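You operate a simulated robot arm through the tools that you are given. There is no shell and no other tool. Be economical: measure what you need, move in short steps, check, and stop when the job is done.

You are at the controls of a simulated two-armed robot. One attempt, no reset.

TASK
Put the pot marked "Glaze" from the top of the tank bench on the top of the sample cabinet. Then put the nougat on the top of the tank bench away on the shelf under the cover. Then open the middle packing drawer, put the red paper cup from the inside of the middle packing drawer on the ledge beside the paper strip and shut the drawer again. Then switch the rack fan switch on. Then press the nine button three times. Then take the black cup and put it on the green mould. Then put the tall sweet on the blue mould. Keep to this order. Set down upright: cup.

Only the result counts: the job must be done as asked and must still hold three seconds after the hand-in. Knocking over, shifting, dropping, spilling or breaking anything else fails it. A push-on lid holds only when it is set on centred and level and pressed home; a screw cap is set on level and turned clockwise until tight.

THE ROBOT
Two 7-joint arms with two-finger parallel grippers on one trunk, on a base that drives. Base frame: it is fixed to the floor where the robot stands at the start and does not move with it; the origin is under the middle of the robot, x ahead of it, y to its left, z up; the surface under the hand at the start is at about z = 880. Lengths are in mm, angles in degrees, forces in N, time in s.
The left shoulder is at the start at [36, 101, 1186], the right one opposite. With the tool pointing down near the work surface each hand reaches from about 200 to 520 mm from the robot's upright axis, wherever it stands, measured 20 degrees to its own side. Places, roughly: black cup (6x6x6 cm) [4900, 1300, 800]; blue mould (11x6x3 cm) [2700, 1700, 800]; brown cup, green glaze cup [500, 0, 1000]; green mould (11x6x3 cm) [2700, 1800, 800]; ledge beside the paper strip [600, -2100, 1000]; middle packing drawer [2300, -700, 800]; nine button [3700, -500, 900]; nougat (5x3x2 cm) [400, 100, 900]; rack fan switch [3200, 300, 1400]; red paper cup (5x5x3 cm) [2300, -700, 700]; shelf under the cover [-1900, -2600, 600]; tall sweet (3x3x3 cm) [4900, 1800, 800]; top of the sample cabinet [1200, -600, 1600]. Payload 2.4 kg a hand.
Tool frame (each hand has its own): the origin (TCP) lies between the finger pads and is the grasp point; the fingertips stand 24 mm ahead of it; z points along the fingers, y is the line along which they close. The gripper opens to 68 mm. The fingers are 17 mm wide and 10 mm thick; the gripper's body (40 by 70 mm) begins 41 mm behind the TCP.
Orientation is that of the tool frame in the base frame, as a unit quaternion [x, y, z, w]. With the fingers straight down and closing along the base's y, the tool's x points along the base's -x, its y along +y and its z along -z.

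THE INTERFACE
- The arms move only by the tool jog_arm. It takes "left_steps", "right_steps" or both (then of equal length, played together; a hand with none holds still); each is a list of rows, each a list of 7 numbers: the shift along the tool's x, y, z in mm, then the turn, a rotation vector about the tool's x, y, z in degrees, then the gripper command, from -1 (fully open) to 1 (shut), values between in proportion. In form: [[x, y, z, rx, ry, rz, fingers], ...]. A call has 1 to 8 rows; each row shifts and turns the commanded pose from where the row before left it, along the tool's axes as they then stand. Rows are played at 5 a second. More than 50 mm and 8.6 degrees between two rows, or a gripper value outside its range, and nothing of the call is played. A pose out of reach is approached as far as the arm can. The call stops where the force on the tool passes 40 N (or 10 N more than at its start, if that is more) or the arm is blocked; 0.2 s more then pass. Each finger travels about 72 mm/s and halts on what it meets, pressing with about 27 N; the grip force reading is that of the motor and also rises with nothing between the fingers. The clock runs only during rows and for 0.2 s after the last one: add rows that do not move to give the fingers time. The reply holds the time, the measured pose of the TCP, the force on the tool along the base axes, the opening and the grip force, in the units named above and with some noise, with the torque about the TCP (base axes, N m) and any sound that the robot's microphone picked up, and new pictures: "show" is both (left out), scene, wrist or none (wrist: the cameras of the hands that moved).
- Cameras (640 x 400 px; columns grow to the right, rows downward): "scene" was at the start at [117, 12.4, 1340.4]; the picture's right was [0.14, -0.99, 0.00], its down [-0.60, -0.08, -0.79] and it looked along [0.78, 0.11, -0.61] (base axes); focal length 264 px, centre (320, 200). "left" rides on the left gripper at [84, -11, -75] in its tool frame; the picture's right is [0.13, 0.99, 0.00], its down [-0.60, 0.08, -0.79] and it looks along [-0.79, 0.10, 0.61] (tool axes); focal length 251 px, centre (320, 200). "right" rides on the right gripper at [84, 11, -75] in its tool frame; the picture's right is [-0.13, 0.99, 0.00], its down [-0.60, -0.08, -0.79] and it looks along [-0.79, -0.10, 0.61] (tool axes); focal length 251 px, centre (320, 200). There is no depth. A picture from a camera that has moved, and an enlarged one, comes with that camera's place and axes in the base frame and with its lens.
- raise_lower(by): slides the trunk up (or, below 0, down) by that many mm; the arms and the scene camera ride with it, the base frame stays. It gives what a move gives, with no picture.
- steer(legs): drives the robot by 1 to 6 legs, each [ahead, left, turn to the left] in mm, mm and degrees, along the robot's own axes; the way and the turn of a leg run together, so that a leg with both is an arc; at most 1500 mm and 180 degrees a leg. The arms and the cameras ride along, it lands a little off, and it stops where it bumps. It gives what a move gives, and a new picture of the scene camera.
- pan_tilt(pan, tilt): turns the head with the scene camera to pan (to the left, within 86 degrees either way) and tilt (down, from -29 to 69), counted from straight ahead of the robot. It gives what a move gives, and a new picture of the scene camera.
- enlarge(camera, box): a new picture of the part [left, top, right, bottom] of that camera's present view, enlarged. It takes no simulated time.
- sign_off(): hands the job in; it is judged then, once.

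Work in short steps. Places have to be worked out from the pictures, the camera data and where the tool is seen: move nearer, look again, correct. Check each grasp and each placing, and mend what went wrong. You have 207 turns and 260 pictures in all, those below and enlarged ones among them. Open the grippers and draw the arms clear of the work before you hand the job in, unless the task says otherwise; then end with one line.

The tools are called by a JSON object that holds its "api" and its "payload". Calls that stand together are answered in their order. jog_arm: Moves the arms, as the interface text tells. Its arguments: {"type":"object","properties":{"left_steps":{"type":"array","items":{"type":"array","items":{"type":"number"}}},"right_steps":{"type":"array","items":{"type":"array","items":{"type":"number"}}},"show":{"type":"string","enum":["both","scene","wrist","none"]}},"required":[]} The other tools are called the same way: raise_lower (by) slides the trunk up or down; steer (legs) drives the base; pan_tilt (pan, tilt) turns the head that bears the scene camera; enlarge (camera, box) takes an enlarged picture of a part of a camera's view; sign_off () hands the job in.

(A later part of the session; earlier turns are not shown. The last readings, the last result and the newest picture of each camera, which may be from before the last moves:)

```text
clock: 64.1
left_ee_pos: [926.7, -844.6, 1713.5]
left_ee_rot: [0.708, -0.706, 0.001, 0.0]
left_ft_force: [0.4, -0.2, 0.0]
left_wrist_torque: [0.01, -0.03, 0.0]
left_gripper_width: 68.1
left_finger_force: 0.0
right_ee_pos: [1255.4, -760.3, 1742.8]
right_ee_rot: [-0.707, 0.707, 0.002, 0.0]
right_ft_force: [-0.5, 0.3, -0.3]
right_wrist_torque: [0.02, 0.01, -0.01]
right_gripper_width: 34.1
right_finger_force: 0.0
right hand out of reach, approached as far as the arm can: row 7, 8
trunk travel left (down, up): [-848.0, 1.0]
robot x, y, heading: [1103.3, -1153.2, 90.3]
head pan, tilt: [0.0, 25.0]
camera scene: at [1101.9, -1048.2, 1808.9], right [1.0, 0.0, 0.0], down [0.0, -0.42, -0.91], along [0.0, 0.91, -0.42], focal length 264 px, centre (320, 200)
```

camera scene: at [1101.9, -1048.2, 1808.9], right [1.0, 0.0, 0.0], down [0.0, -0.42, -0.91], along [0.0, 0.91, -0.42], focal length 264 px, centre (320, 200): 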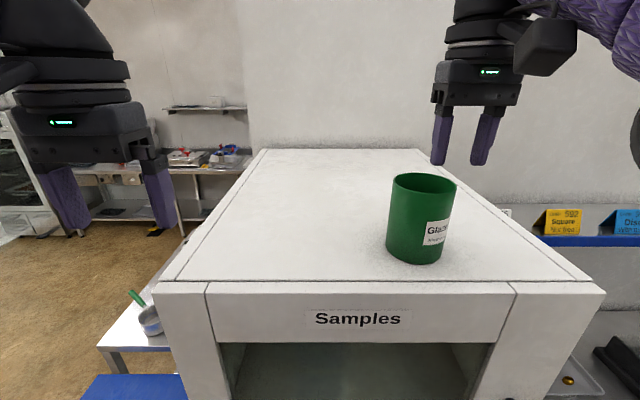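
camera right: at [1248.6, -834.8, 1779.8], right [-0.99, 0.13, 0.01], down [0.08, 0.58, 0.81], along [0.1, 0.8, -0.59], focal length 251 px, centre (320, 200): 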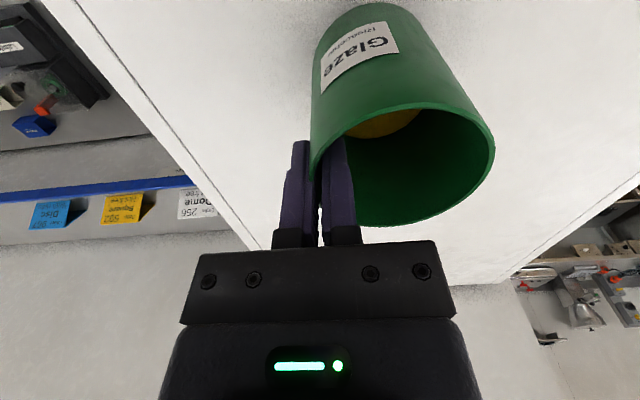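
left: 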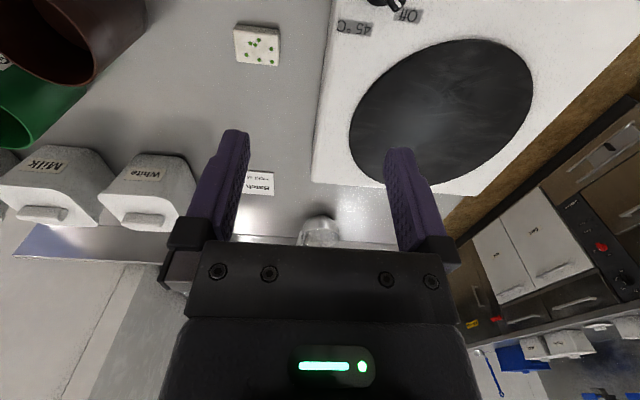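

The Glaze cup stands on the cabinet. I back off and return to the tank bench for the nougat.

{"api": "steer", "payload": {"legs": [[-260, 0, 0], [0, 1400, 0], [1410, 0, 0], [0, 0, -90]]}}

{"api": "raise_lower", "payload": {"by": -400}}

```text
clock: 83.2
left_ee_pos: [52.0, 206.1, 1712.0]
left_ee_rot: [0.019, 1.0, -0.001, -0.001]
left_ft_force: [-0.2, 0.4, -1.2]
left_wrist_torque: [-0.02, 0.02, -0.02]
left_gripper_width: 68.1
left_finger_force: 0.0
right_ee_pos: [121.1, -125.1, 1742.7]
right_ee_rot: [0.021, 1.0, 0.001, 0.0]
right_ft_force: [-0.4, 0.0, -0.2]
right_wrist_torque: [0.0, -0.02, 0.0]
right_gripper_width: 33.9
right_finger_force: 0.0
trunk travel left (down, up): [-848.0, 1.0]
robot x, y, heading: [-261.8, 41.6, -2.3]
head pan, tilt: [0.0, 25.0]
camera scene: at [-160.8, 39.7, 1809.0], right [-0.04, -1.0, 0.0], down [-0.42, 0.02, -0.91], along [0.91, -0.04, -0.42], focal length 264 px, centre (320, 200)
```

scene: 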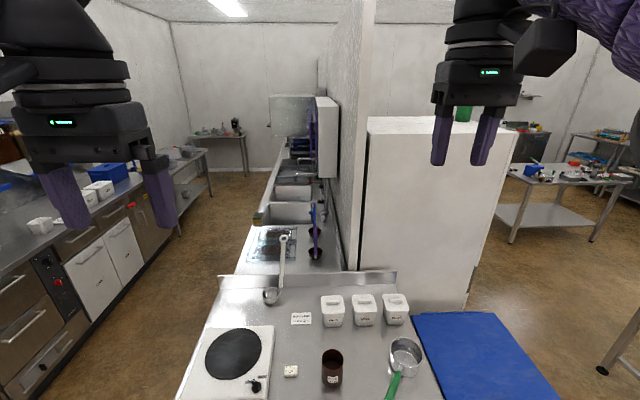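

```text
clock: 87.0
left_ee_pos: [52.3, 206.4, 1312.8]
left_ee_rot: [0.019, 1.0, -0.001, 0.0]
left_ft_force: [0.8, -0.4, 0.0]
left_wrist_torque: [0.0, 0.0, 0.0]
left_gripper_width: 67.9
left_finger_force: 0.1
right_ee_pos: [119.9, -126.0, 1342.8]
right_ee_rot: [0.022, 1.0, 0.001, 0.0]
right_ft_force: [-0.5, -0.5, 0.1]
right_wrist_torque: [-0.01, 0.01, -0.01]
right_gripper_width: 34.2
right_finger_force: 0.1
trunk travel left (down, up): [-448.0, 401.0]
robot x, y, heading: [-263.3, 44.1, -2.3]
head pan, tilt: [0.0, 25.0]
```

I drive up to the bench and look at the nougat with the left wrist camera.

{"api": "steer", "payload": {"legs": [[275, -15, 2.3]]}}

{"api": "pan_tilt", "payload": {"pan": 10, "tilt": 50}}

```text
clock: 88.9
left_ee_pos: [318.2, 197.3, 1311.2]
left_ee_rot: [-0.002, 1.0, -0.001, -0.001]
left_ft_force: [0.9, 0.4, 0.6]
left_wrist_torque: [-0.02, 0.04, 0.0]
left_gripper_width: 68.1
left_finger_force: 0.0
right_ee_pos: [401.4, -132.2, 1343.0]
right_ee_rot: [0.001, 1.0, 0.0, 0.001]
right_ft_force: [-0.2, 0.2, -0.3]
right_wrist_torque: [0.04, 0.0, 0.01]
right_gripper_width: 34.1
right_finger_force: 0.1
trunk travel left (down, up): [-448.0, 401.0]
robot x, y, heading: [8.0, 26.6, 0.3]
head pan, tilt: [0.0, 25.0]
camera scene: at [128.7, 23.4, 1408.3], right [0.0, -1.0, 0.0], down [-0.42, 0.0, -0.91], along [0.91, 0.0, -0.42], focal length 264 px, centre (320, 200)
```

scene: 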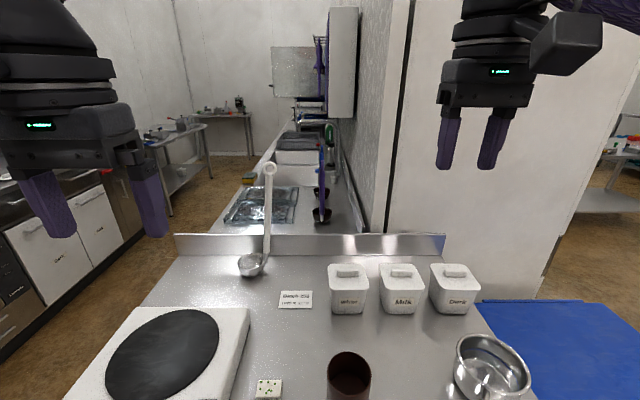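

```text
clock: 89.8
left_ee_pos: [317.1, 199.3, 1311.9]
left_ee_rot: [-0.002, 1.0, -0.001, 0.0]
left_ft_force: [0.2, -0.4, 0.7]
left_wrist_torque: [0.0, 0.0, 0.01]
left_gripper_width: 68.3
left_finger_force: 0.0
right_ee_pos: [400.8, -131.5, 1343.0]
right_ee_rot: [0.001, 1.0, 0.001, 0.0]
right_ft_force: [-0.8, 0.7, 0.0]
right_wrist_torque: [-0.02, -0.03, 0.02]
right_gripper_width: 33.9
right_finger_force: 0.0
trunk travel left (down, up): [-448.0, 401.0]
robot x, y, heading: [9.6, 23.2, 0.1]
head pan, tilt: [10.0, 50.0]
camera scene: at [111.6, 36.8, 1370.9], right [0.17, -0.98, 0.0], down [-0.75, -0.13, -0.64], along [0.63, 0.11, -0.77], focal length 264 px, centre (320, 200)
```

scene: 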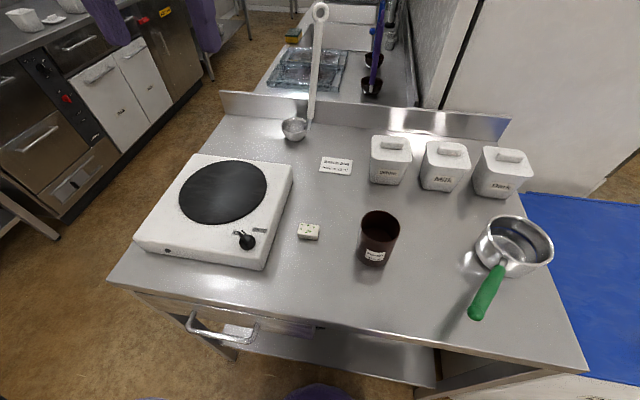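

Nougat at about (415, 116), 50 mm along y, 30 along x. Before choosing how to grip it, I look at the shelf under the cover from here.

{"api": "pan_tilt", "payload": {"pan": -35, "tilt": 15}}

{"api": "steer", "payload": {"legs": [[-350, 0, 0], [0, 0, -90]]}}

{"api": "enlarge", "payload": {"camera": "scene", "box": [220, 100, 500, 300]}}

```text
clock: 90.9
left_ee_pos: [318.3, 198.4, 1311.2]
left_ee_rot: [-0.001, 1.0, -0.001, -0.002]
left_ft_force: [-0.8, 1.0, -0.2]
left_wrist_torque: [-0.03, 0.0, 0.01]
left_gripper_width: 68.0
left_finger_force: 0.0
right_ee_pos: [400.2, -131.6, 1342.1]
right_ee_rot: [0.0, 1.0, 0.0, 0.001]
right_ft_force: [0.1, 0.2, 0.9]
right_wrist_torque: [0.0, 0.01, -0.05]
right_gripper_width: 33.8
right_finger_force: 0.1
trunk travel left (down, up): [-448.0, 401.0]
robot x, y, heading: [13.8, 25.2, 0.0]
head pan, tilt: [-35.0, 15.0]
camera scene: at [112.3, -30.1, 1424.5], right [-0.57, -0.82, 0.0], down [-0.21, 0.15, -0.97], along [0.79, -0.55, -0.26], focal length 264 px, centre (320, 200)
```

scene: 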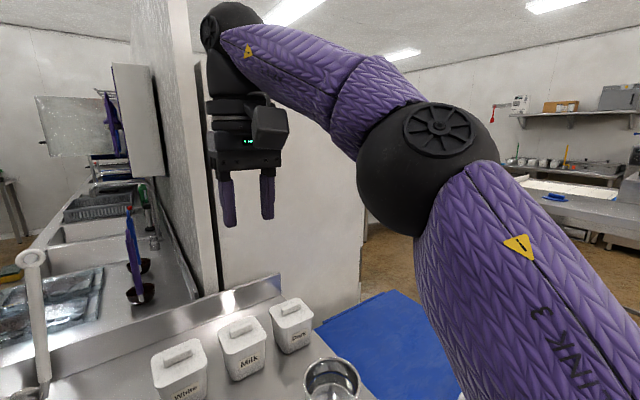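

```text
clock: 97.0
left_ee_pos: [-155.2, -281.7, 1310.7]
left_ee_rot: [0.695, 0.719, 0.0, -0.001]
left_ft_force: [-1.2, -0.3, 0.1]
left_wrist_torque: [0.03, 0.01, -0.05]
left_gripper_width: 67.8
left_finger_force: 0.0
right_ee_pos: [-482.2, -375.5, 1342.8]
right_ee_rot: [0.695, 0.719, 0.001, 0.001]
right_ft_force: [-0.3, -0.6, -0.5]
right_wrist_torque: [-0.01, 0.02, 0.0]
right_gripper_width: 33.8
right_finger_force: 0.0
trunk travel left (down, up): [-448.0, 401.0]
robot x, y, heading: [-338.4, 16.3, -88.0]
head pan, tilt: [-35.0, 15.0]
camera scene: at [-391.0, -84.0, 1424.6], right [-0.84, 0.54, 0.0], down [0.14, 0.22, -0.97], along [-0.53, -0.81, -0.26], focal length 264 px, centre (320, 200)
```

scene: 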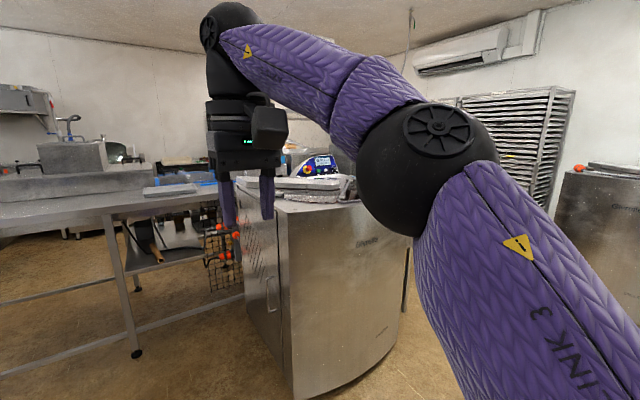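

```text
2.00 times, centred on (360, 200) of scene
camera zoom: at [-391.0, -84.0, 1424.6], right [-0.84, 0.54, 0.0], down [0.14, 0.22, -0.97], along [-0.53, -0.81, -0.26], focal length 529 px, centre (240, 200)
```

zoom: 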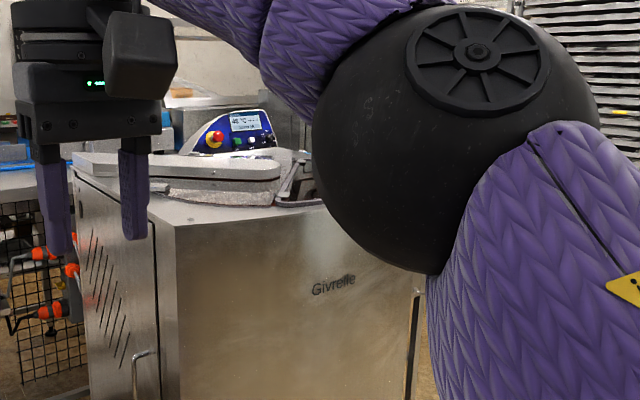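

The coating machine hides that shelf; I will find it with the nougat in hand. I go back and take the nougat with a forward-tilted left hand.

{"api": "steer", "payload": {"legs": [[0, 0, 88], [345, 8, 0]]}}

{"api": "pan_tilt", "payload": {"pan": 10, "tilt": 50}}

```text
clock: 102.9
left_ee_pos: [312.0, 197.7, 1310.6]
left_ee_rot: [0.002, 1.0, -0.001, 0.0]
left_ft_force: [0.7, -0.7, -0.2]
left_wrist_torque: [-0.02, 0.02, 0.0]
left_gripper_width: 68.1
left_finger_force: 0.1
right_ee_pos: [393.1, -131.8, 1342.6]
right_ee_rot: [0.003, 1.0, 0.001, -0.001]
right_ft_force: [0.4, 0.2, -0.5]
right_wrist_torque: [-0.02, 0.02, 0.01]
right_gripper_width: 33.8
right_finger_force: 0.0
trunk travel left (down, up): [-448.0, 401.0]
robot x, y, heading: [4.9, 22.6, -0.2]
head pan, tilt: [-35.0, 15.0]
camera scene: at [105.7, -29.0, 1424.5], right [-0.58, -0.82, 0.0], down [-0.21, 0.15, -0.97], along [0.79, -0.56, -0.26], focal length 264 px, centre (320, 200)
```

scene: 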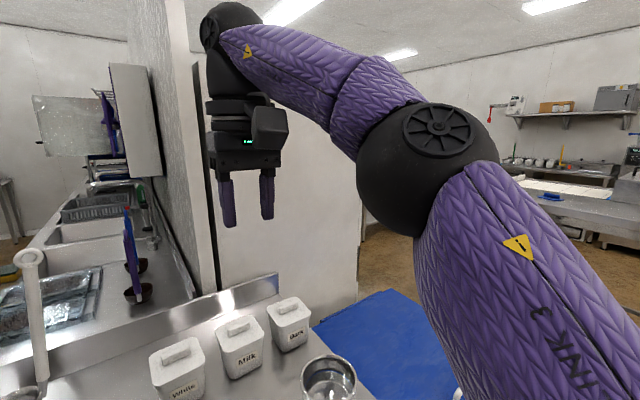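

```text
clock: 104.1
left_ee_pos: [310.8, 198.2, 1311.9]
left_ee_rot: [0.002, 1.0, -0.001, -0.001]
left_ft_force: [0.7, 0.0, -0.7]
left_wrist_torque: [0.0, 0.0, -0.01]
left_gripper_width: 68.0
left_finger_force: 0.0
right_ee_pos: [392.4, -131.5, 1342.5]
right_ee_rot: [0.004, 1.0, 0.001, 0.0]
right_ft_force: [0.1, -0.4, -0.1]
right_wrist_torque: [-0.02, 0.0, 0.0]
right_gripper_width: 34.0
right_finger_force: 0.1
trunk travel left (down, up): [-448.0, 401.0]
robot x, y, heading: [2.9, 28.4, -0.2]
head pan, tilt: [10.0, 50.0]
camera scene: at [104.7, 37.9, 1370.9], right [0.17, -0.99, 0.0], down [-0.75, -0.13, -0.64], along [0.63, 0.11, -0.77], focal length 264 px, centre (320, 200)
```

scene: 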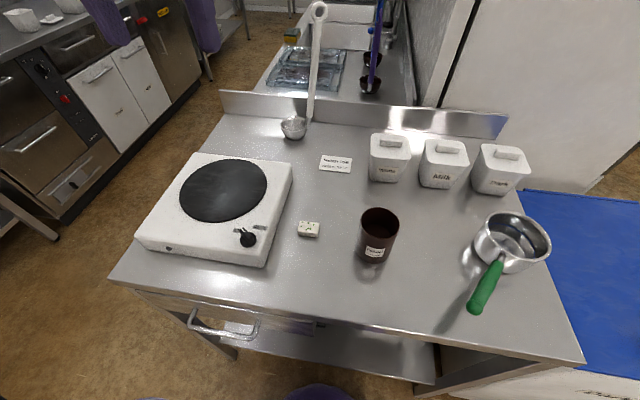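

Nougat at (414, 118, 890). I bring the left hand above it.

{"api": "jog_arm", "payload": {"left_steps": [[0, -40, 25, 0, 0, 0, -1], [0, -40, 25, 0, 0, 0, -1], [-30, 0, 35, 0, -8, 0, -1], [0, 0, 40, 0, -8, 0, -1], [0, 0, 40, 0, -8, 0, -1], [0, 0, 40, 0, -8, 0, -1], [0, 0, 0, 0, -8, 0, -1], [0, 0, 0, 0, 0, 0, -1]], "show": "both"}}

```text
clock: 105.9
left_ee_pos: [375.0, 116.2, 1110.0]
left_ee_rot: [0.001, 0.94, -0.002, 0.343]
left_ft_force: [-0.3, 0.5, -0.1]
left_wrist_torque: [-0.01, 0.0, 0.02]
left_gripper_width: 67.8
left_finger_force: 0.1
right_ee_pos: [392.9, -131.1, 1343.1]
right_ee_rot: [0.003, 1.0, 0.001, 0.0]
right_ft_force: [0.4, -0.4, 0.1]
right_wrist_torque: [0.0, 0.01, -0.03]
right_gripper_width: 33.9
right_finger_force: 0.0
trunk travel left (down, up): [-448.0, 401.0]
robot x, y, heading: [2.7, 24.2, -0.1]
head pan, tilt: [10.0, 50.0]
camera scene: at [104.6, 37.9, 1370.9], right [0.17, -0.99, 0.0], down [-0.76, -0.13, -0.64], along [0.63, 0.11, -0.77], focal length 264 px, centre (320, 200)
camera left: at [261.9, 106.2, 1113.9], right [-0.1, 0.99, -0.08], down [-0.05, 0.08, 1.0], along [0.99, 0.1, 0.04], focal length 251 px, centre (320, 200)
```

scene: 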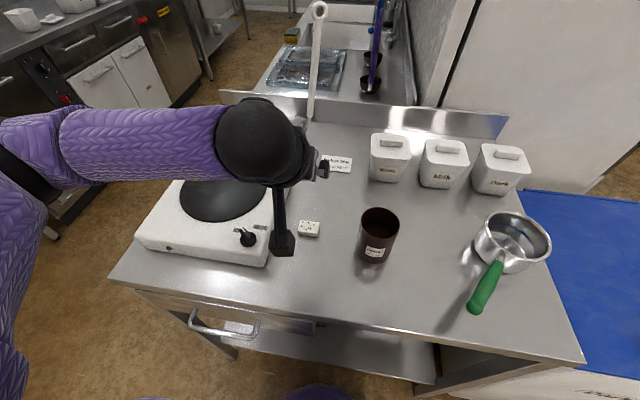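
left: 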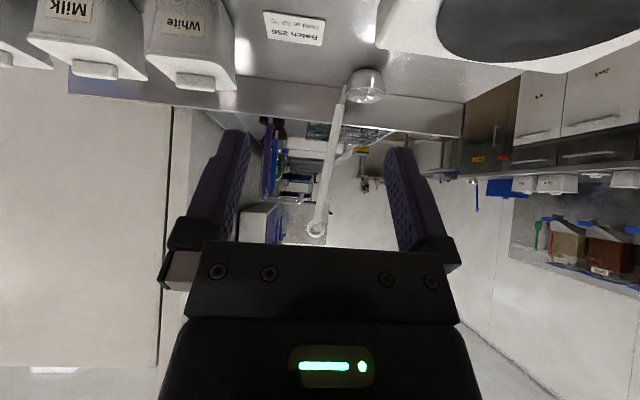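

The wrist camera would come too low at 40° tilt, so I reduce to about 25° and move most of the way down.

{"api": "jog_arm", "payload": {"left_steps": [[0, 0, 0, 0, 7.5, 0, -1], [0, 0, 0, 0, 7.5, 0, -1], [11, 0, 40, 0, 0, 0, -1], [11, 1, 40, 0, 0, 0, -1], [11, 1, 40, 0, 0, 0, -1], [11, 0, 35, 0, 0, 0, -1], [0, 0, 0, 0, 0, 0, -1]], "show": "both"}}

```text
clock: 107.5
left_ee_pos: [400.0, 119.2, 953.2]
left_ee_rot: [0.002, 0.977, -0.002, 0.215]
left_ft_force: [0.7, 0.2, 0.6]
left_wrist_torque: [-0.02, -0.03, 0.02]
left_gripper_width: 68.2
left_finger_force: 0.1
right_ee_pos: [392.4, -130.6, 1343.1]
right_ee_rot: [0.003, 1.0, 0.001, 0.0]
right_ft_force: [0.0, 0.4, 0.6]
right_wrist_torque: [0.0, -0.01, 0.03]
right_gripper_width: 34.1
right_finger_force: 0.0
trunk travel left (down, up): [-448.0, 401.0]
robot x, y, heading: [2.1, 26.0, -0.2]
head pan, tilt: [10.0, 50.0]
camera scene: at [104.6, 37.9, 1370.9], right [0.17, -0.99, 0.0], down [-0.76, -0.13, -0.64], along [0.63, 0.11, -0.77], focal length 264 px, centre (320, 200)
camera left: at [291.8, 107.9, 985.6], right [-0.11, 0.99, -0.06], down [0.21, 0.08, 0.97], along [0.97, 0.1, -0.22], focal length 251 px, centre (320, 200)
```

scene: 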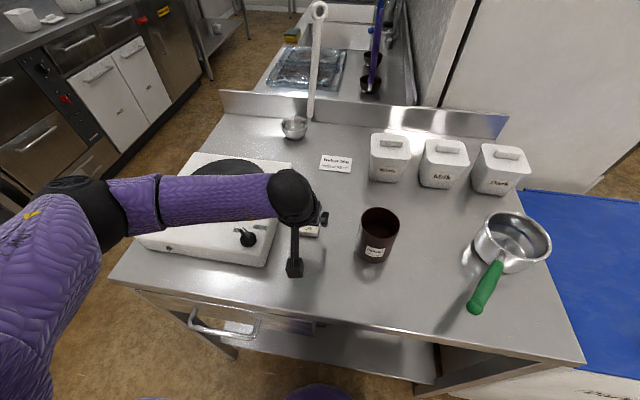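
left: 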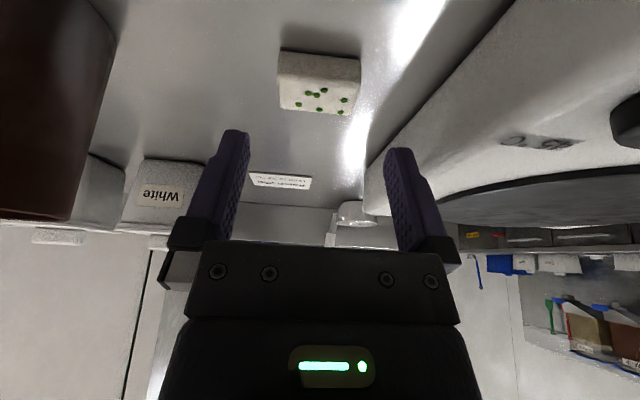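

Nougat confirmed at (414, 117). I narrow the opening to about 60 to stay clear of the hot plate, descend and close.

{"api": "jog_arm", "payload": {"left_steps": [[6, -2, 23, 0, 0, 0, -0.76], [6.5, 0, 22, 0, 0, 0, -0.76], [0, 0, 0, 0, 0, 0, -0.76], [0, 0, 0, 0, 0, 0, 0], [0, 0, 0, 0, 0, 0, 0.5], [0, 0, 0, 0, 0, 0, 0.5]], "show": "wrist"}}

```text
clock: 108.9
left_ee_pos: [408.4, 114.7, 907.5]
left_ee_rot: [0.001, 0.976, -0.001, 0.216]
left_ft_force: [0.1, -0.3, -0.5]
left_wrist_torque: [0.0, 0.04, -0.01]
left_gripper_width: 43.9
left_finger_force: 26.5
right_ee_pos: [392.7, -132.0, 1343.0]
right_ee_rot: [0.004, 1.0, 0.001, 0.0]
right_ft_force: [-0.4, -0.9, -0.6]
right_wrist_torque: [-0.05, -0.01, -0.02]
right_gripper_width: 33.9
right_finger_force: 0.1
trunk travel left (down, up): [-448.0, 401.0]
robot x, y, heading: [0.5, 25.7, -0.3]
head pan, tilt: [10.0, 50.0]
camera left: at [298.8, 105.9, 940.1], right [-0.11, 0.99, -0.06], down [0.21, 0.08, 0.97], along [0.97, 0.1, -0.22], focal length 251 px, centre (320, 200)
```

left: 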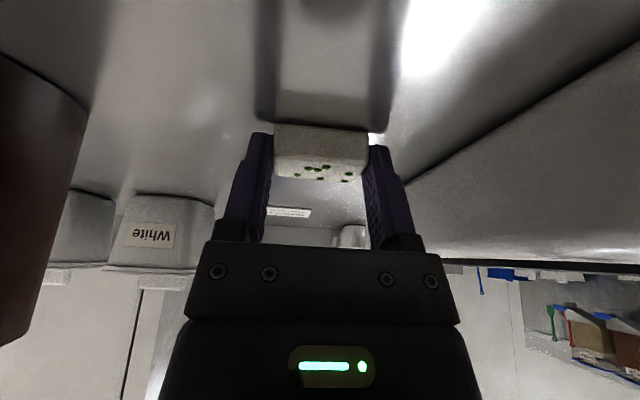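

Gripped at 44 mm. I lift it clear.

{"api": "jog_arm", "payload": {"left_steps": [[-16, 0, -34, 0, 0, 0, 1], [-16, 0, -34, 0, 0, 0, 1], [-16, 0, -34, 0, 0, 0, 1], [-16, 0, -34, 0, 0, 0, 1], [0, 0, 0, 0, 0, 0, 1]], "show": "wrist"}}

{"api": "pan_tilt", "payload": {"pan": -40, "tilt": 15}}

{"api": "steer", "payload": {"legs": [[-350, 0, 0], [0, 0, 90]]}}

```text
clock: 110.1
left_ee_pos: [406.3, 116.9, 1056.7]
left_ee_rot: [0.002, 0.977, -0.002, 0.215]
left_ft_force: [-0.1, 0.0, -0.9]
left_wrist_torque: [-0.01, 0.0, 0.02]
left_gripper_width: 43.5
left_finger_force: 26.9
right_ee_pos: [391.9, -132.7, 1342.8]
right_ee_rot: [0.003, 1.0, 0.001, 0.0]
right_ft_force: [-0.6, 0.4, 0.1]
right_wrist_torque: [-0.06, -0.03, 0.01]
right_gripper_width: 34.0
right_finger_force: 0.1
trunk travel left (down, up): [-448.0, 401.0]
robot x, y, heading: [2.7, 23.5, -0.2]
head pan, tilt: [10.0, 50.0]
camera left: at [299.1, 105.5, 1090.4], right [-0.11, 0.99, -0.06], down [0.21, 0.08, 0.97], along [0.97, 0.1, -0.22], focal length 251 px, centre (320, 200)
```

left: 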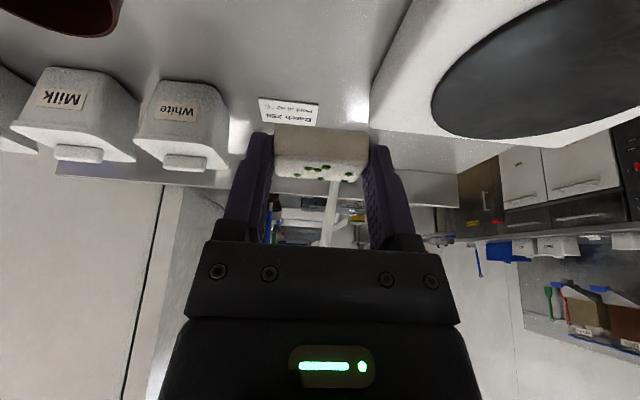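

```text
clock: 111.2
left_ee_pos: [407.5, 116.5, 1055.9]
left_ee_rot: [0.002, 0.977, -0.001, 0.215]
left_ft_force: [0.0, -0.5, 0.2]
left_wrist_torque: [0.03, 0.02, -0.04]
left_gripper_width: 43.9
left_finger_force: 26.8
right_ee_pos: [392.1, -131.9, 1343.0]
right_ee_rot: [0.003, 1.0, 0.001, 0.001]
right_ft_force: [0.9, -0.3, -0.5]
right_wrist_torque: [0.02, -0.01, 0.0]
right_gripper_width: 34.2
right_finger_force: 0.0
trunk travel left (down, up): [-448.0, 401.0]
robot x, y, heading: [5.2, 23.8, -0.1]
head pan, tilt: [-40.0, 15.0]
camera scene: at [100.1, -35.4, 1424.6], right [-0.65, -0.76, 0.0], down [-0.2, 0.17, -0.97], along [0.74, -0.62, -0.26], focal length 264 px, centre (320, 200)
```

scene: 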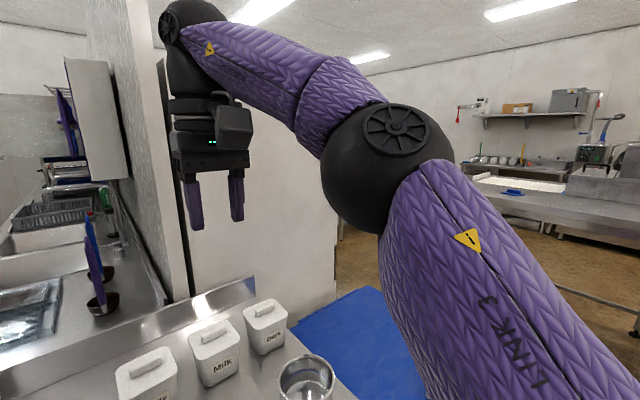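

```text
clock: 117.3
left_ee_pos: [-432.9, 430.2, 1058.1]
left_ee_rot: [-0.69, 0.691, 0.152, 0.152]
left_ft_force: [-0.3, 0.0, -1.0]
left_wrist_torque: [0.02, -0.01, 0.01]
left_gripper_width: 43.5
left_finger_force: 26.9
right_ee_pos: [-184.7, 414.2, 1343.5]
right_ee_rot: [-0.705, 0.71, 0.001, -0.001]
right_ft_force: [0.3, -0.5, -0.6]
right_wrist_torque: [-0.01, 0.01, -0.02]
right_gripper_width: 34.2
right_finger_force: 0.1
trunk travel left (down, up): [-448.0, 401.0]
robot x, y, heading: [-338.2, 24.8, 89.9]
head pan, tilt: [-40.0, 15.0]
camera scene: at [-280.8, 123.2, 1424.6], right [0.76, -0.65, 0.0], down [-0.17, -0.2, -0.97], along [0.62, 0.74, -0.26], focal length 264 px, centre (320, 200)
```

scene: 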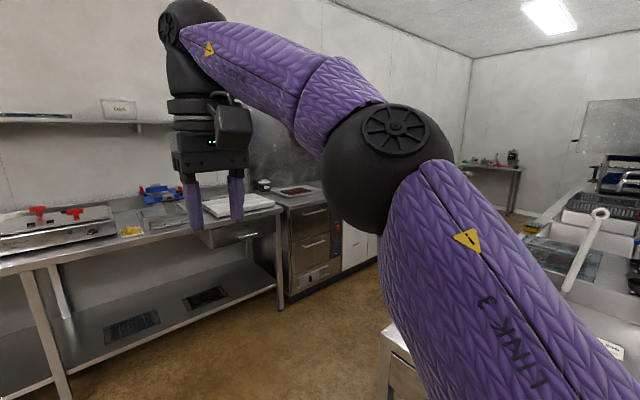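

I turn to face west and look towards the shelf side, left of me.

{"api": "pan_tilt", "payload": {"pan": 30, "tilt": 12}}

{"api": "steer", "payload": {"legs": [[0, 0, 90]]}}

{"api": "jog_arm", "payload": {"right_steps": [[0, -20, 45, 0, 0, 0, -1], [0, -20, 45, 0, 0, 0, -1], [0, 0, 50, 0, 0, 0, -1], [0, 0, 50, 0, 0, 0, -1], [30, 0, 30, 0, 0, 0, -1], [0, 0, 0, 0, 0, 0, -1]], "show": "none"}}

```text
clock: 118.7
left_ee_pos: [-432.2, 429.2, 1056.4]
left_ee_rot: [-0.69, 0.691, 0.152, 0.153]
left_ft_force: [0.1, 0.1, 0.2]
left_wrist_torque: [-0.02, 0.0, 0.01]
left_gripper_width: 43.7
left_finger_force: 26.9
right_ee_pos: [-185.5, 415.0, 1342.6]
right_ee_rot: [-0.705, 0.709, 0.0, 0.0]
right_ft_force: [-0.6, 1.1, 0.1]
right_wrist_torque: [-0.01, 0.03, -0.01]
right_gripper_width: 34.1
right_finger_force: 0.1
trunk travel left (down, up): [-448.0, 401.0]
robot x, y, heading: [-337.8, 25.3, 89.8]
head pan, tilt: [30.0, 12.0]
camera scene: at [-387.3, 132.8, 1429.5], right [0.87, 0.5, 0.0], down [0.1, -0.18, -0.98], along [-0.49, 0.85, -0.21], focal length 264 px, centre (320, 200)
```

scene: 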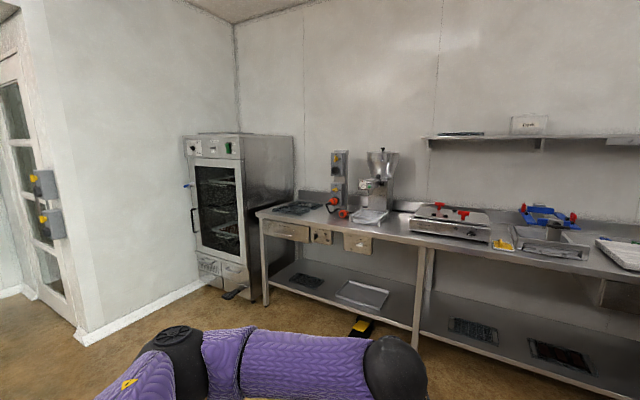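

```text
clock: 122.9
left_ee_pos: [-746.8, -56.2, 1057.0]
left_ee_rot: [0.976, -0.012, -0.215, -0.004]
left_ft_force: [0.1, 0.9, -0.9]
left_wrist_torque: [0.01, -0.02, -0.01]
left_gripper_width: 43.6
left_finger_force: 26.7
right_ee_pos: [-725.4, 190.1, 1342.6]
right_ee_rot: [1.0, -0.015, 0.0, 0.001]
right_ft_force: [0.0, 0.1, 0.2]
right_wrist_torque: [0.0, -0.01, 0.01]
right_gripper_width: 34.0
right_finger_force: 0.1
trunk travel left (down, up): [-448.0, 401.0]
robot x, y, heading: [-340.9, 24.7, 178.8]
head pan, tilt: [30.0, 12.0]
camera scene: at [-448.7, -17.5, 1429.5], right [-0.48, 0.88, 0.0], down [0.18, 0.1, -0.98], along [-0.86, -0.47, -0.21], focal length 264 px, centre (320, 200)
```

scene: 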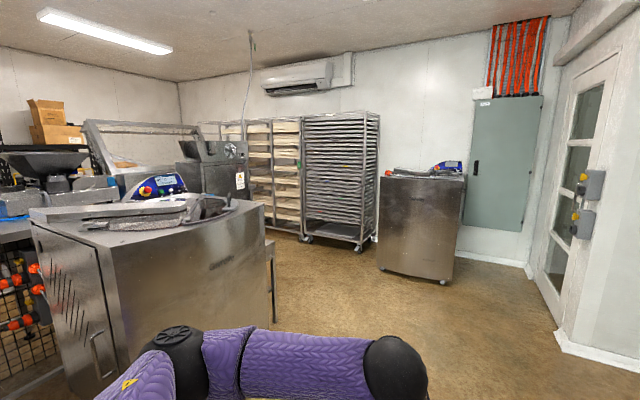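

```text
clock: 124.3
left_ee_pos: [-746.2, -56.5, 1056.6]
left_ee_rot: [0.976, -0.013, -0.215, -0.003]
left_ft_force: [0.1, 0.5, 0.5]
left_wrist_torque: [-0.02, -0.04, -0.02]
left_gripper_width: 43.8
left_finger_force: 26.9
right_ee_pos: [-693.5, 231.3, 1121.5]
right_ee_rot: [1.0, -0.015, -0.001, 0.001]
right_ft_force: [0.4, 0.3, -0.8]
right_wrist_torque: [0.0, -0.04, 0.01]
right_gripper_width: 68.1
right_finger_force: 0.1
trunk travel left (down, up): [-448.0, 401.0]
robot x, y, heading: [-338.6, 24.4, 178.6]
head pan, tilt: [30.0, 12.0]
```

The slanted glass frame behind the coating machine is where the shelf should be. I drive west past the machine and look south.

{"api": "pan_tilt", "payload": {"pan": 70, "tilt": 20}}

{"api": "steer", "payload": {"legs": [[1350, 0, 0]]}}

```text
clock: 125.3
left_ee_pos: [-745.9, -56.5, 1056.1]
left_ee_rot: [0.977, -0.011, -0.215, -0.004]
left_ft_force: [0.4, 0.6, -0.6]
left_wrist_torque: [-0.01, -0.05, 0.0]
left_gripper_width: 43.5
left_finger_force: 26.6
right_ee_pos: [-694.2, 229.6, 1121.7]
right_ee_rot: [1.0, -0.015, 0.0, 0.001]
right_ft_force: [-0.7, -0.8, 0.5]
right_wrist_torque: [0.0, 0.02, 0.0]
right_gripper_width: 67.8
right_finger_force: 0.0
trunk travel left (down, up): [-448.0, 401.0]
robot x, y, heading: [-342.2, 26.8, 178.5]
head pan, tilt: [70.0, 20.0]
camera scene: at [-401.0, -59.6, 1416.5], right [-0.93, 0.37, 0.0], down [0.13, 0.32, -0.94], along [-0.35, -0.87, -0.34], focal length 264 px, centre (320, 200)
```

scene: 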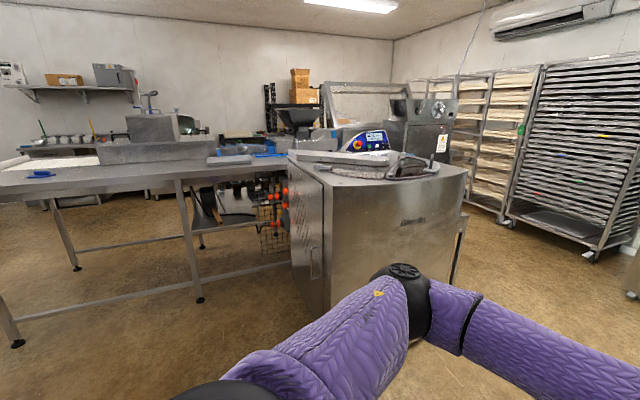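

```text
clock: 132.1
left_ee_pos: [-2083.5, -4.3, 1057.4]
left_ee_rot: [0.976, -0.019, -0.215, -0.005]
left_ft_force: [0.6, 1.2, 0.0]
left_wrist_torque: [0.02, 0.02, -0.01]
left_gripper_width: 43.7
left_finger_force: 27.2
right_ee_pos: [-2025.7, 280.2, 1119.5]
right_ee_rot: [1.0, -0.022, 0.001, 0.0]
right_ft_force: [-0.2, 0.7, 0.4]
right_wrist_torque: [-0.02, -0.02, 0.01]
right_gripper_width: 67.9
right_finger_force: 0.0
trunk travel left (down, up): [-448.0, 401.0]
robot x, y, heading: [-1676.4, 70.0, 177.6]
head pan, tilt: [70.0, 20.0]
camera scene: at [-1738.1, -13.1, 1416.5], right [-0.92, 0.38, 0.0], down [0.13, 0.32, -0.94], along [-0.36, -0.87, -0.34], focal length 264 px, centre (320, 200)
```

scene: 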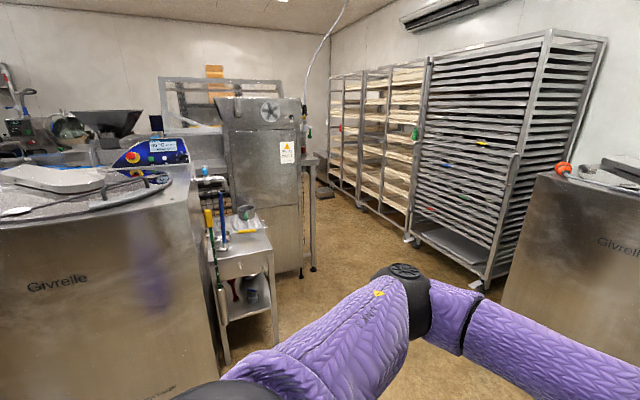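

I move nearer, down the open area in front of the box with the fan.

{"api": "steer", "payload": {"legs": [[450, 0, 0], [0, 0, 90], [900, 0, 0]]}}

{"api": "pan_tilt", "payload": {"pan": 15, "tilt": 30}}

```text
clock: 142.8
left_ee_pos: [-2119.8, -1210.2, 1057.0]
left_ee_rot: [0.712, 0.668, -0.158, 0.147]
left_ft_force: [0.7, -0.2, -0.5]
left_wrist_torque: [0.01, 0.0, -0.01]
left_gripper_width: 43.7
left_finger_force: 26.8
right_ee_pos: [-2403.9, -1146.5, 1120.5]
right_ee_rot: [0.731, 0.683, 0.001, 0.001]
right_ft_force: [-0.3, 0.1, -0.4]
right_wrist_torque: [-0.01, -0.03, -0.01]
right_gripper_width: 68.1
right_finger_force: 0.0
trunk travel left (down, up): [-448.0, 401.0]
robot x, y, heading: [-2186.7, -800.9, -93.8]
head pan, tilt: [70.0, 20.0]
camera scene: at [-2103.0, -864.0, 1416.5], right [-0.4, -0.92, 0.0], down [-0.31, 0.14, -0.94], along [0.86, -0.38, -0.34], focal length 264 px, centre (320, 200)
```

scene: 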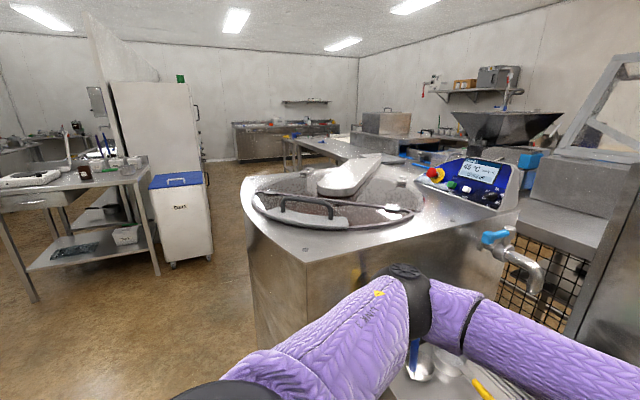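

```text
clock: 144.1
left_ee_pos: [-2119.4, -1210.0, 1056.5]
left_ee_rot: [0.712, 0.668, -0.157, 0.147]
left_ft_force: [-0.7, 0.2, -0.8]
left_wrist_torque: [0.0, 0.01, 0.01]
left_gripper_width: 43.7
left_finger_force: 27.0
right_ee_pos: [-2404.7, -1146.3, 1121.5]
right_ee_rot: [0.731, 0.683, 0.001, 0.001]
right_ft_force: [-0.2, 0.2, -0.2]
right_wrist_torque: [0.04, -0.01, 0.02]
right_gripper_width: 67.8
right_finger_force: 0.0
trunk travel left (down, up): [-448.0, 401.0]
robot x, y, heading: [-2185.4, -800.0, -93.9]
head pan, tilt: [15.0, 30.0]
camera scene: at [-2170.6, -914.9, 1400.4], right [-0.98, -0.2, 0.0], down [-0.1, 0.49, -0.87], along [0.17, -0.85, -0.5], focal length 264 px, centre (320, 200)
```

scene: 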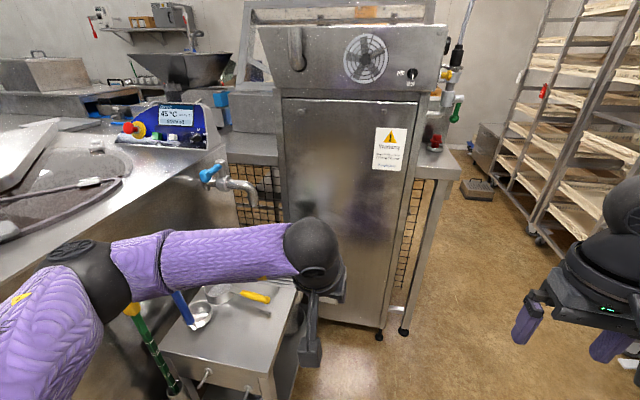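

The box is a tunnel standing at a table; I go round its west side and look in from there.

{"api": "steer", "payload": {"legs": [[0, -650, 3], [1500, 0, 0]]}}

{"api": "pan_tilt", "payload": {"pan": 75, "tilt": 25}}

```text
clock: 154.8
left_ee_pos: [-2795.1, -2688.2, 1056.7]
left_ee_rot: [0.702, 0.678, -0.156, 0.149]
left_ft_force: [0.3, 0.1, -0.3]
left_wrist_torque: [0.03, 0.0, 0.0]
left_gripper_width: 44.0
left_finger_force: 27.8
right_ee_pos: [-3082.4, -2634.1, 1120.1]
right_ee_rot: [0.719, 0.695, 0.001, 0.001]
right_ft_force: [1.3, 0.2, -0.1]
right_wrist_torque: [-0.02, -0.02, -0.02]
right_gripper_width: 68.1
right_finger_force: 0.0
trunk travel left (down, up): [-448.0, 401.0]
robot x, y, heading: [-2876.2, -2280.7, -91.9]
head pan, tilt: [15.0, 30.0]
camera scene: at [-2856.2, -2395.6, 1400.4], right [-0.97, -0.22, 0.0], down [-0.11, 0.49, -0.87], along [0.19, -0.84, -0.5], focal length 264 px, centre (320, 200)
```

scene: 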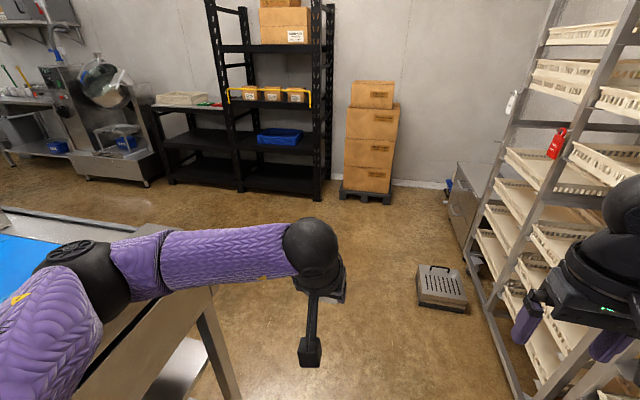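

```text
clock: 156.1
left_ee_pos: [-2795.5, -2689.4, 1057.0]
left_ee_rot: [0.702, 0.679, -0.156, 0.149]
left_ft_force: [-0.2, 0.5, 0.1]
left_wrist_torque: [0.01, 0.0, 0.01]
left_gripper_width: 43.6
left_finger_force: 27.1
right_ee_pos: [-3082.0, -2633.8, 1120.5]
right_ee_rot: [0.72, 0.694, 0.001, 0.001]
right_ft_force: [-0.1, -0.4, -0.4]
right_wrist_torque: [-0.04, -0.03, 0.01]
right_gripper_width: 68.3
right_finger_force: 0.0
trunk travel left (down, up): [-448.0, 401.0]
robot x, y, heading: [-2873.5, -2284.4, -92.0]
head pan, tilt: [75.0, 25.0]
camera scene: at [-2788.4, -2334.3, 1408.4], right [-0.29, -0.96, 0.0], down [-0.4, 0.12, -0.91], along [0.87, -0.27, -0.42], focal length 264 px, centre (320, 200)
```

scene: 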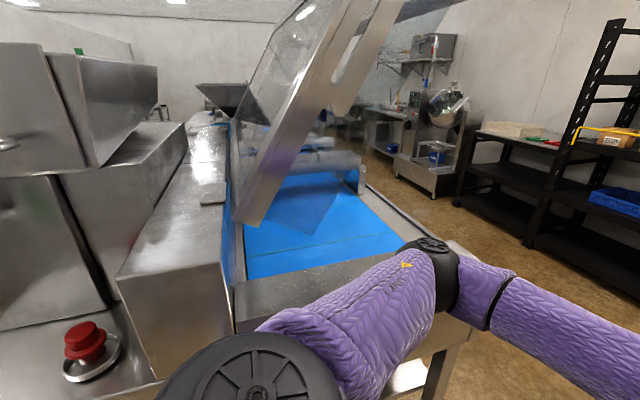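

It is a belt table under a raised tilted glass cover, open to the south. I go round to the south side to see the shelf under it.

{"api": "steer", "payload": {"legs": [[1050, 0, 2], [0, 900, 0], [0, 0, 90]]}}

{"api": "pan_tilt", "payload": {"pan": -10, "tilt": 35}}

```text
clock: 169.7
left_ee_pos: [-1578.4, -3237.9, 1057.7]
left_ee_rot: [0.001, 0.976, -0.001, 0.216]
left_ft_force: [-0.4, 0.5, 0.2]
left_wrist_torque: [-0.02, -0.01, -0.02]
left_gripper_width: 43.6
left_finger_force: 27.2
right_ee_pos: [-1625.4, -3527.9, 1120.8]
right_ee_rot: [0.003, 1.0, 0.001, 0.0]
right_ft_force: [0.7, -0.7, -1.1]
right_wrist_torque: [0.0, 0.02, 0.0]
right_gripper_width: 68.0
right_finger_force: 0.1
trunk travel left (down, up): [-448.0, 401.0]
robot x, y, heading: [-1980.8, -3330.8, -0.2]
head pan, tilt: [75.0, 25.0]
camera scene: at [-1933.1, -3240.9, 1408.4], right [0.96, -0.26, 0.0], down [-0.11, -0.41, -0.91], along [0.24, 0.87, -0.42], focal length 264 px, centre (320, 200)
```

scene: 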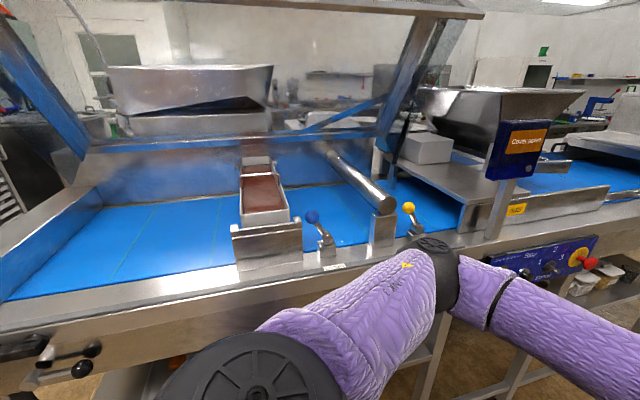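

```text
clock: 171.2
left_ee_pos: [-1578.8, -3238.5, 1057.5]
left_ee_rot: [0.001, 0.977, -0.001, 0.215]
left_ft_force: [0.8, 0.1, -0.7]
left_wrist_torque: [-0.02, 0.01, 0.02]
left_gripper_width: 43.7
left_finger_force: 27.1
right_ee_pos: [-1624.9, -3526.3, 1121.1]
right_ee_rot: [0.004, 1.0, 0.001, -0.001]
right_ft_force: [0.3, 0.5, 0.0]
right_wrist_torque: [0.03, -0.01, 0.0]
right_gripper_width: 68.1
right_finger_force: 0.0
trunk travel left (down, up): [-448.0, 401.0]
robot x, y, heading: [-1984.5, -3333.6, -0.0]
head pan, tilt: [-10.0, 35.0]
camera scene: at [-1870.7, -3345.5, 1392.6], right [-0.18, -0.98, 0.0], down [-0.56, 0.1, -0.82], along [0.81, -0.15, -0.57], focal length 264 px, centre (320, 200)
```

scene: 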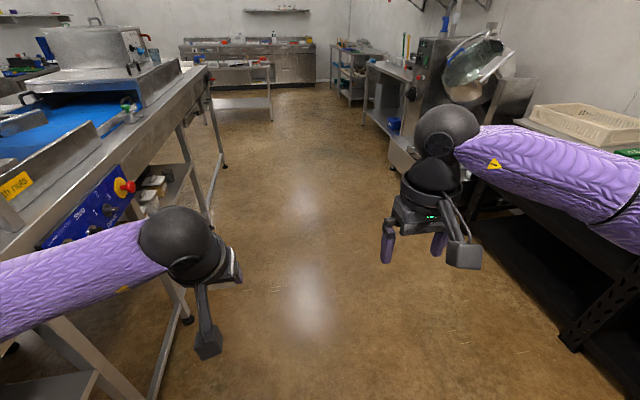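

I back away from the line a bit and turn to face it with a low view.

{"api": "pan_tilt", "payload": {"pan": 0, "tilt": 40}}

{"api": "steer", "payload": {"legs": [[0, -350, 0], [0, 0, 90]]}}

{"api": "raise_lower", "payload": {"by": -400}}

{"api": "pan_tilt", "payload": {"pan": 0, "tilt": 20}}

```text
clock: 172.0
left_ee_pos: [-1578.3, -3239.2, 1057.4]
left_ee_rot: [0.002, 0.976, -0.001, 0.216]
left_ft_force: [0.3, -0.7, 0.1]
left_wrist_torque: [-0.05, 0.01, 0.0]
left_gripper_width: 43.7
left_finger_force: 26.7
right_ee_pos: [-1625.0, -3526.8, 1119.8]
right_ee_rot: [0.003, 1.0, 0.001, -0.001]
right_ft_force: [0.7, 1.0, -0.2]
right_wrist_torque: [0.02, 0.02, -0.01]
right_gripper_width: 67.9
right_finger_force: 0.0
trunk travel left (down, up): [-448.0, 401.0]
robot x, y, heading: [-1979.6, -3331.5, -0.1]
head pan, tilt: [0.0, 40.0]
camera scene: at [-1872.4, -3330.3, 1385.1], right [-0.01, -1.0, 0.0], down [-0.64, 0.0, -0.77], along [0.77, 0.0, -0.64], focal length 264 px, centre (320, 200)
```

scene: 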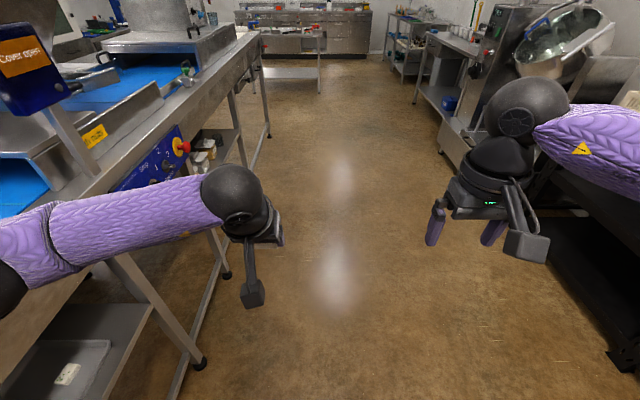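

```text
clock: 178.1
left_ee_pos: [-2079.6, -3277.7, 1055.3]
left_ee_rot: [0.692, -0.689, -0.153, -0.153]
left_ft_force: [0.1, -0.4, -0.9]
left_wrist_torque: [0.03, 0.0, -0.02]
left_gripper_width: 43.8
left_finger_force: 26.3
right_ee_pos: [-1790.1, -3322.0, 1120.7]
right_ee_rot: [-0.707, 0.707, 0.0, -0.001]
right_ft_force: [-0.6, -0.7, -0.7]
right_wrist_torque: [0.02, 0.0, 0.0]
right_gripper_width: 68.2
right_finger_force: 0.1
trunk travel left (down, up): [-448.0, 401.0]
robot x, y, heading: [-1984.3, -3681.6, 90.4]
head pan, tilt: [0.0, 40.0]
camera scene: at [-1985.0, -3569.6, 1385.0], right [1.0, 0.0, 0.0], down [0.0, -0.64, -0.77], along [0.0, 0.77, -0.64], focal length 264 px, centre (320, 200)
```

scene: 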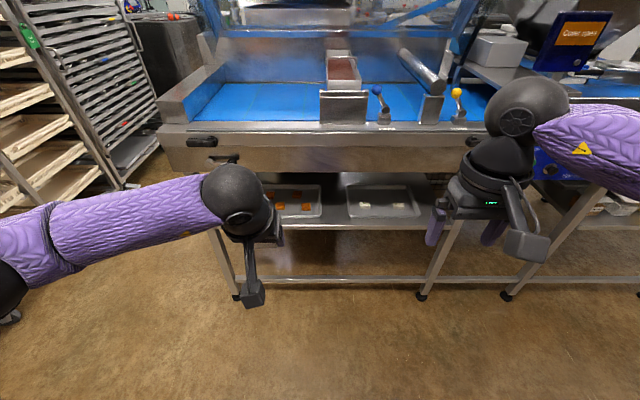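

```text
clock: 181.9
left_ee_pos: [-2078.7, -3277.5, 656.3]
left_ee_rot: [0.692, -0.689, -0.152, -0.153]
left_ft_force: [0.6, 0.9, 0.1]
left_wrist_torque: [-0.01, 0.02, 0.01]
left_gripper_width: 43.6
left_finger_force: 27.1
right_ee_pos: [-1789.9, -3322.2, 721.5]
right_ee_rot: [0.707, -0.707, 0.0, 0.001]
right_ft_force: [0.0, -0.4, -0.9]
right_wrist_torque: [0.01, -0.03, 0.0]
right_gripper_width: 68.2
right_finger_force: 0.1
trunk travel left (down, up): [-48.0, 802.0]
robot x, y, heading: [-1985.0, -3682.5, 90.2]
head pan, tilt: [0.0, 40.0]
```

```text
clock: 182.7
left_ee_pos: [-2078.1, -3279.3, 657.2]
left_ee_rot: [0.692, -0.689, -0.152, -0.153]
left_ft_force: [-0.1, 0.9, -0.3]
left_wrist_torque: [0.01, -0.01, -0.03]
left_gripper_width: 44.0
left_finger_force: 27.1
right_ee_pos: [-1791.0, -3321.7, 721.0]
right_ee_rot: [0.707, -0.707, 0.0, 0.001]
right_ft_force: [-0.2, 0.6, -0.4]
right_wrist_torque: [0.03, 0.01, 0.05]
right_gripper_width: 68.2
right_finger_force: 0.1
trunk travel left (down, up): [-48.0, 802.0]
robot x, y, heading: [-1985.1, -3681.2, 90.1]
head pan, tilt: [0.0, 20.0]
camera scene: at [-1985.2, -3466.2, 1008.6], right [1.0, 0.0, 0.0], down [0.0, -0.34, -0.94], along [0.0, 0.94, -0.34], focal length 264 px, centre (320, 200)
```

scene: 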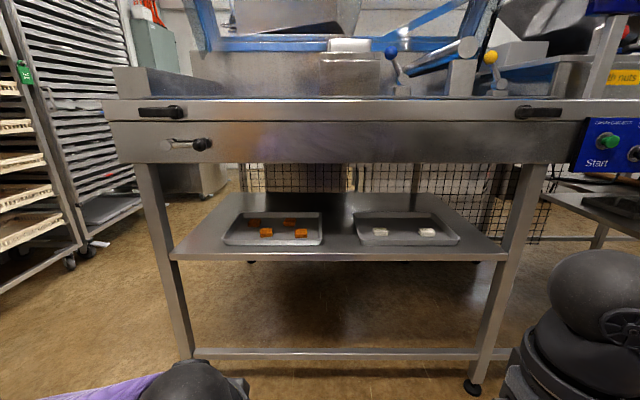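

A lower shelf carries two trays, one with orange, one with white sweets. I zoom in to see which holds nougat.

{"api": "enlarge", "payload": {"camera": "scene", "box": [200, 180, 480, 280]}}

{"api": "enlarge", "payload": {"camera": "scene", "box": [350, 210, 470, 250]}}

```text
2.29 times, centred on (340, 230) of scene
camera zoom: at [-1985.2, -3466.2, 1008.6], right [1.0, 0.0, 0.0], down [0.0, -0.34, -0.94], along [0.0, 0.94, -0.34], focal length 604 px, centre (274, 131)
```

zoom: 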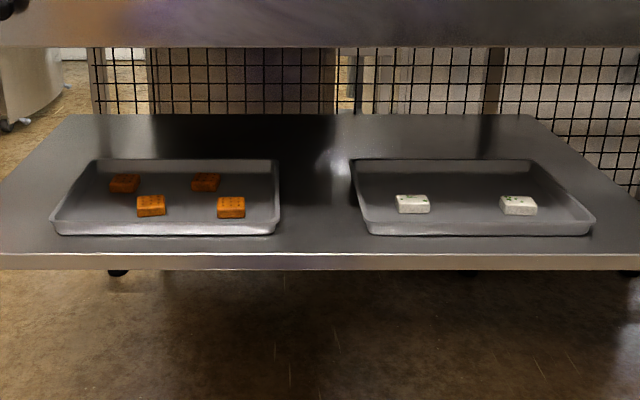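

```text
5.33 times, centred on (410, 230) of scene
camera zoom: at [-1985.2, -3466.2, 1008.6], right [1.0, 0.0, 0.0], down [0.0, -0.34, -0.94], along [0.0, 0.94, -0.34], focal length 1410 px, centre (-160, 40)
```

zoom: 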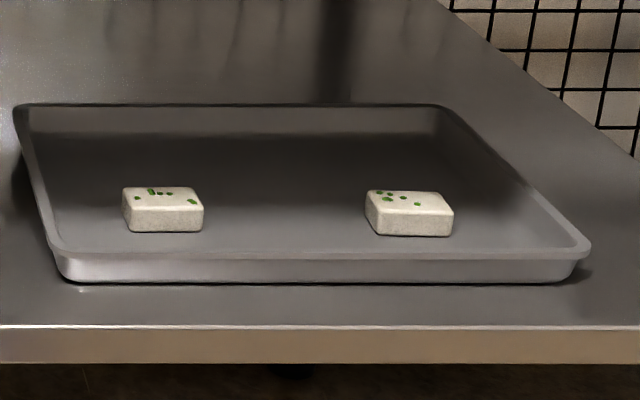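

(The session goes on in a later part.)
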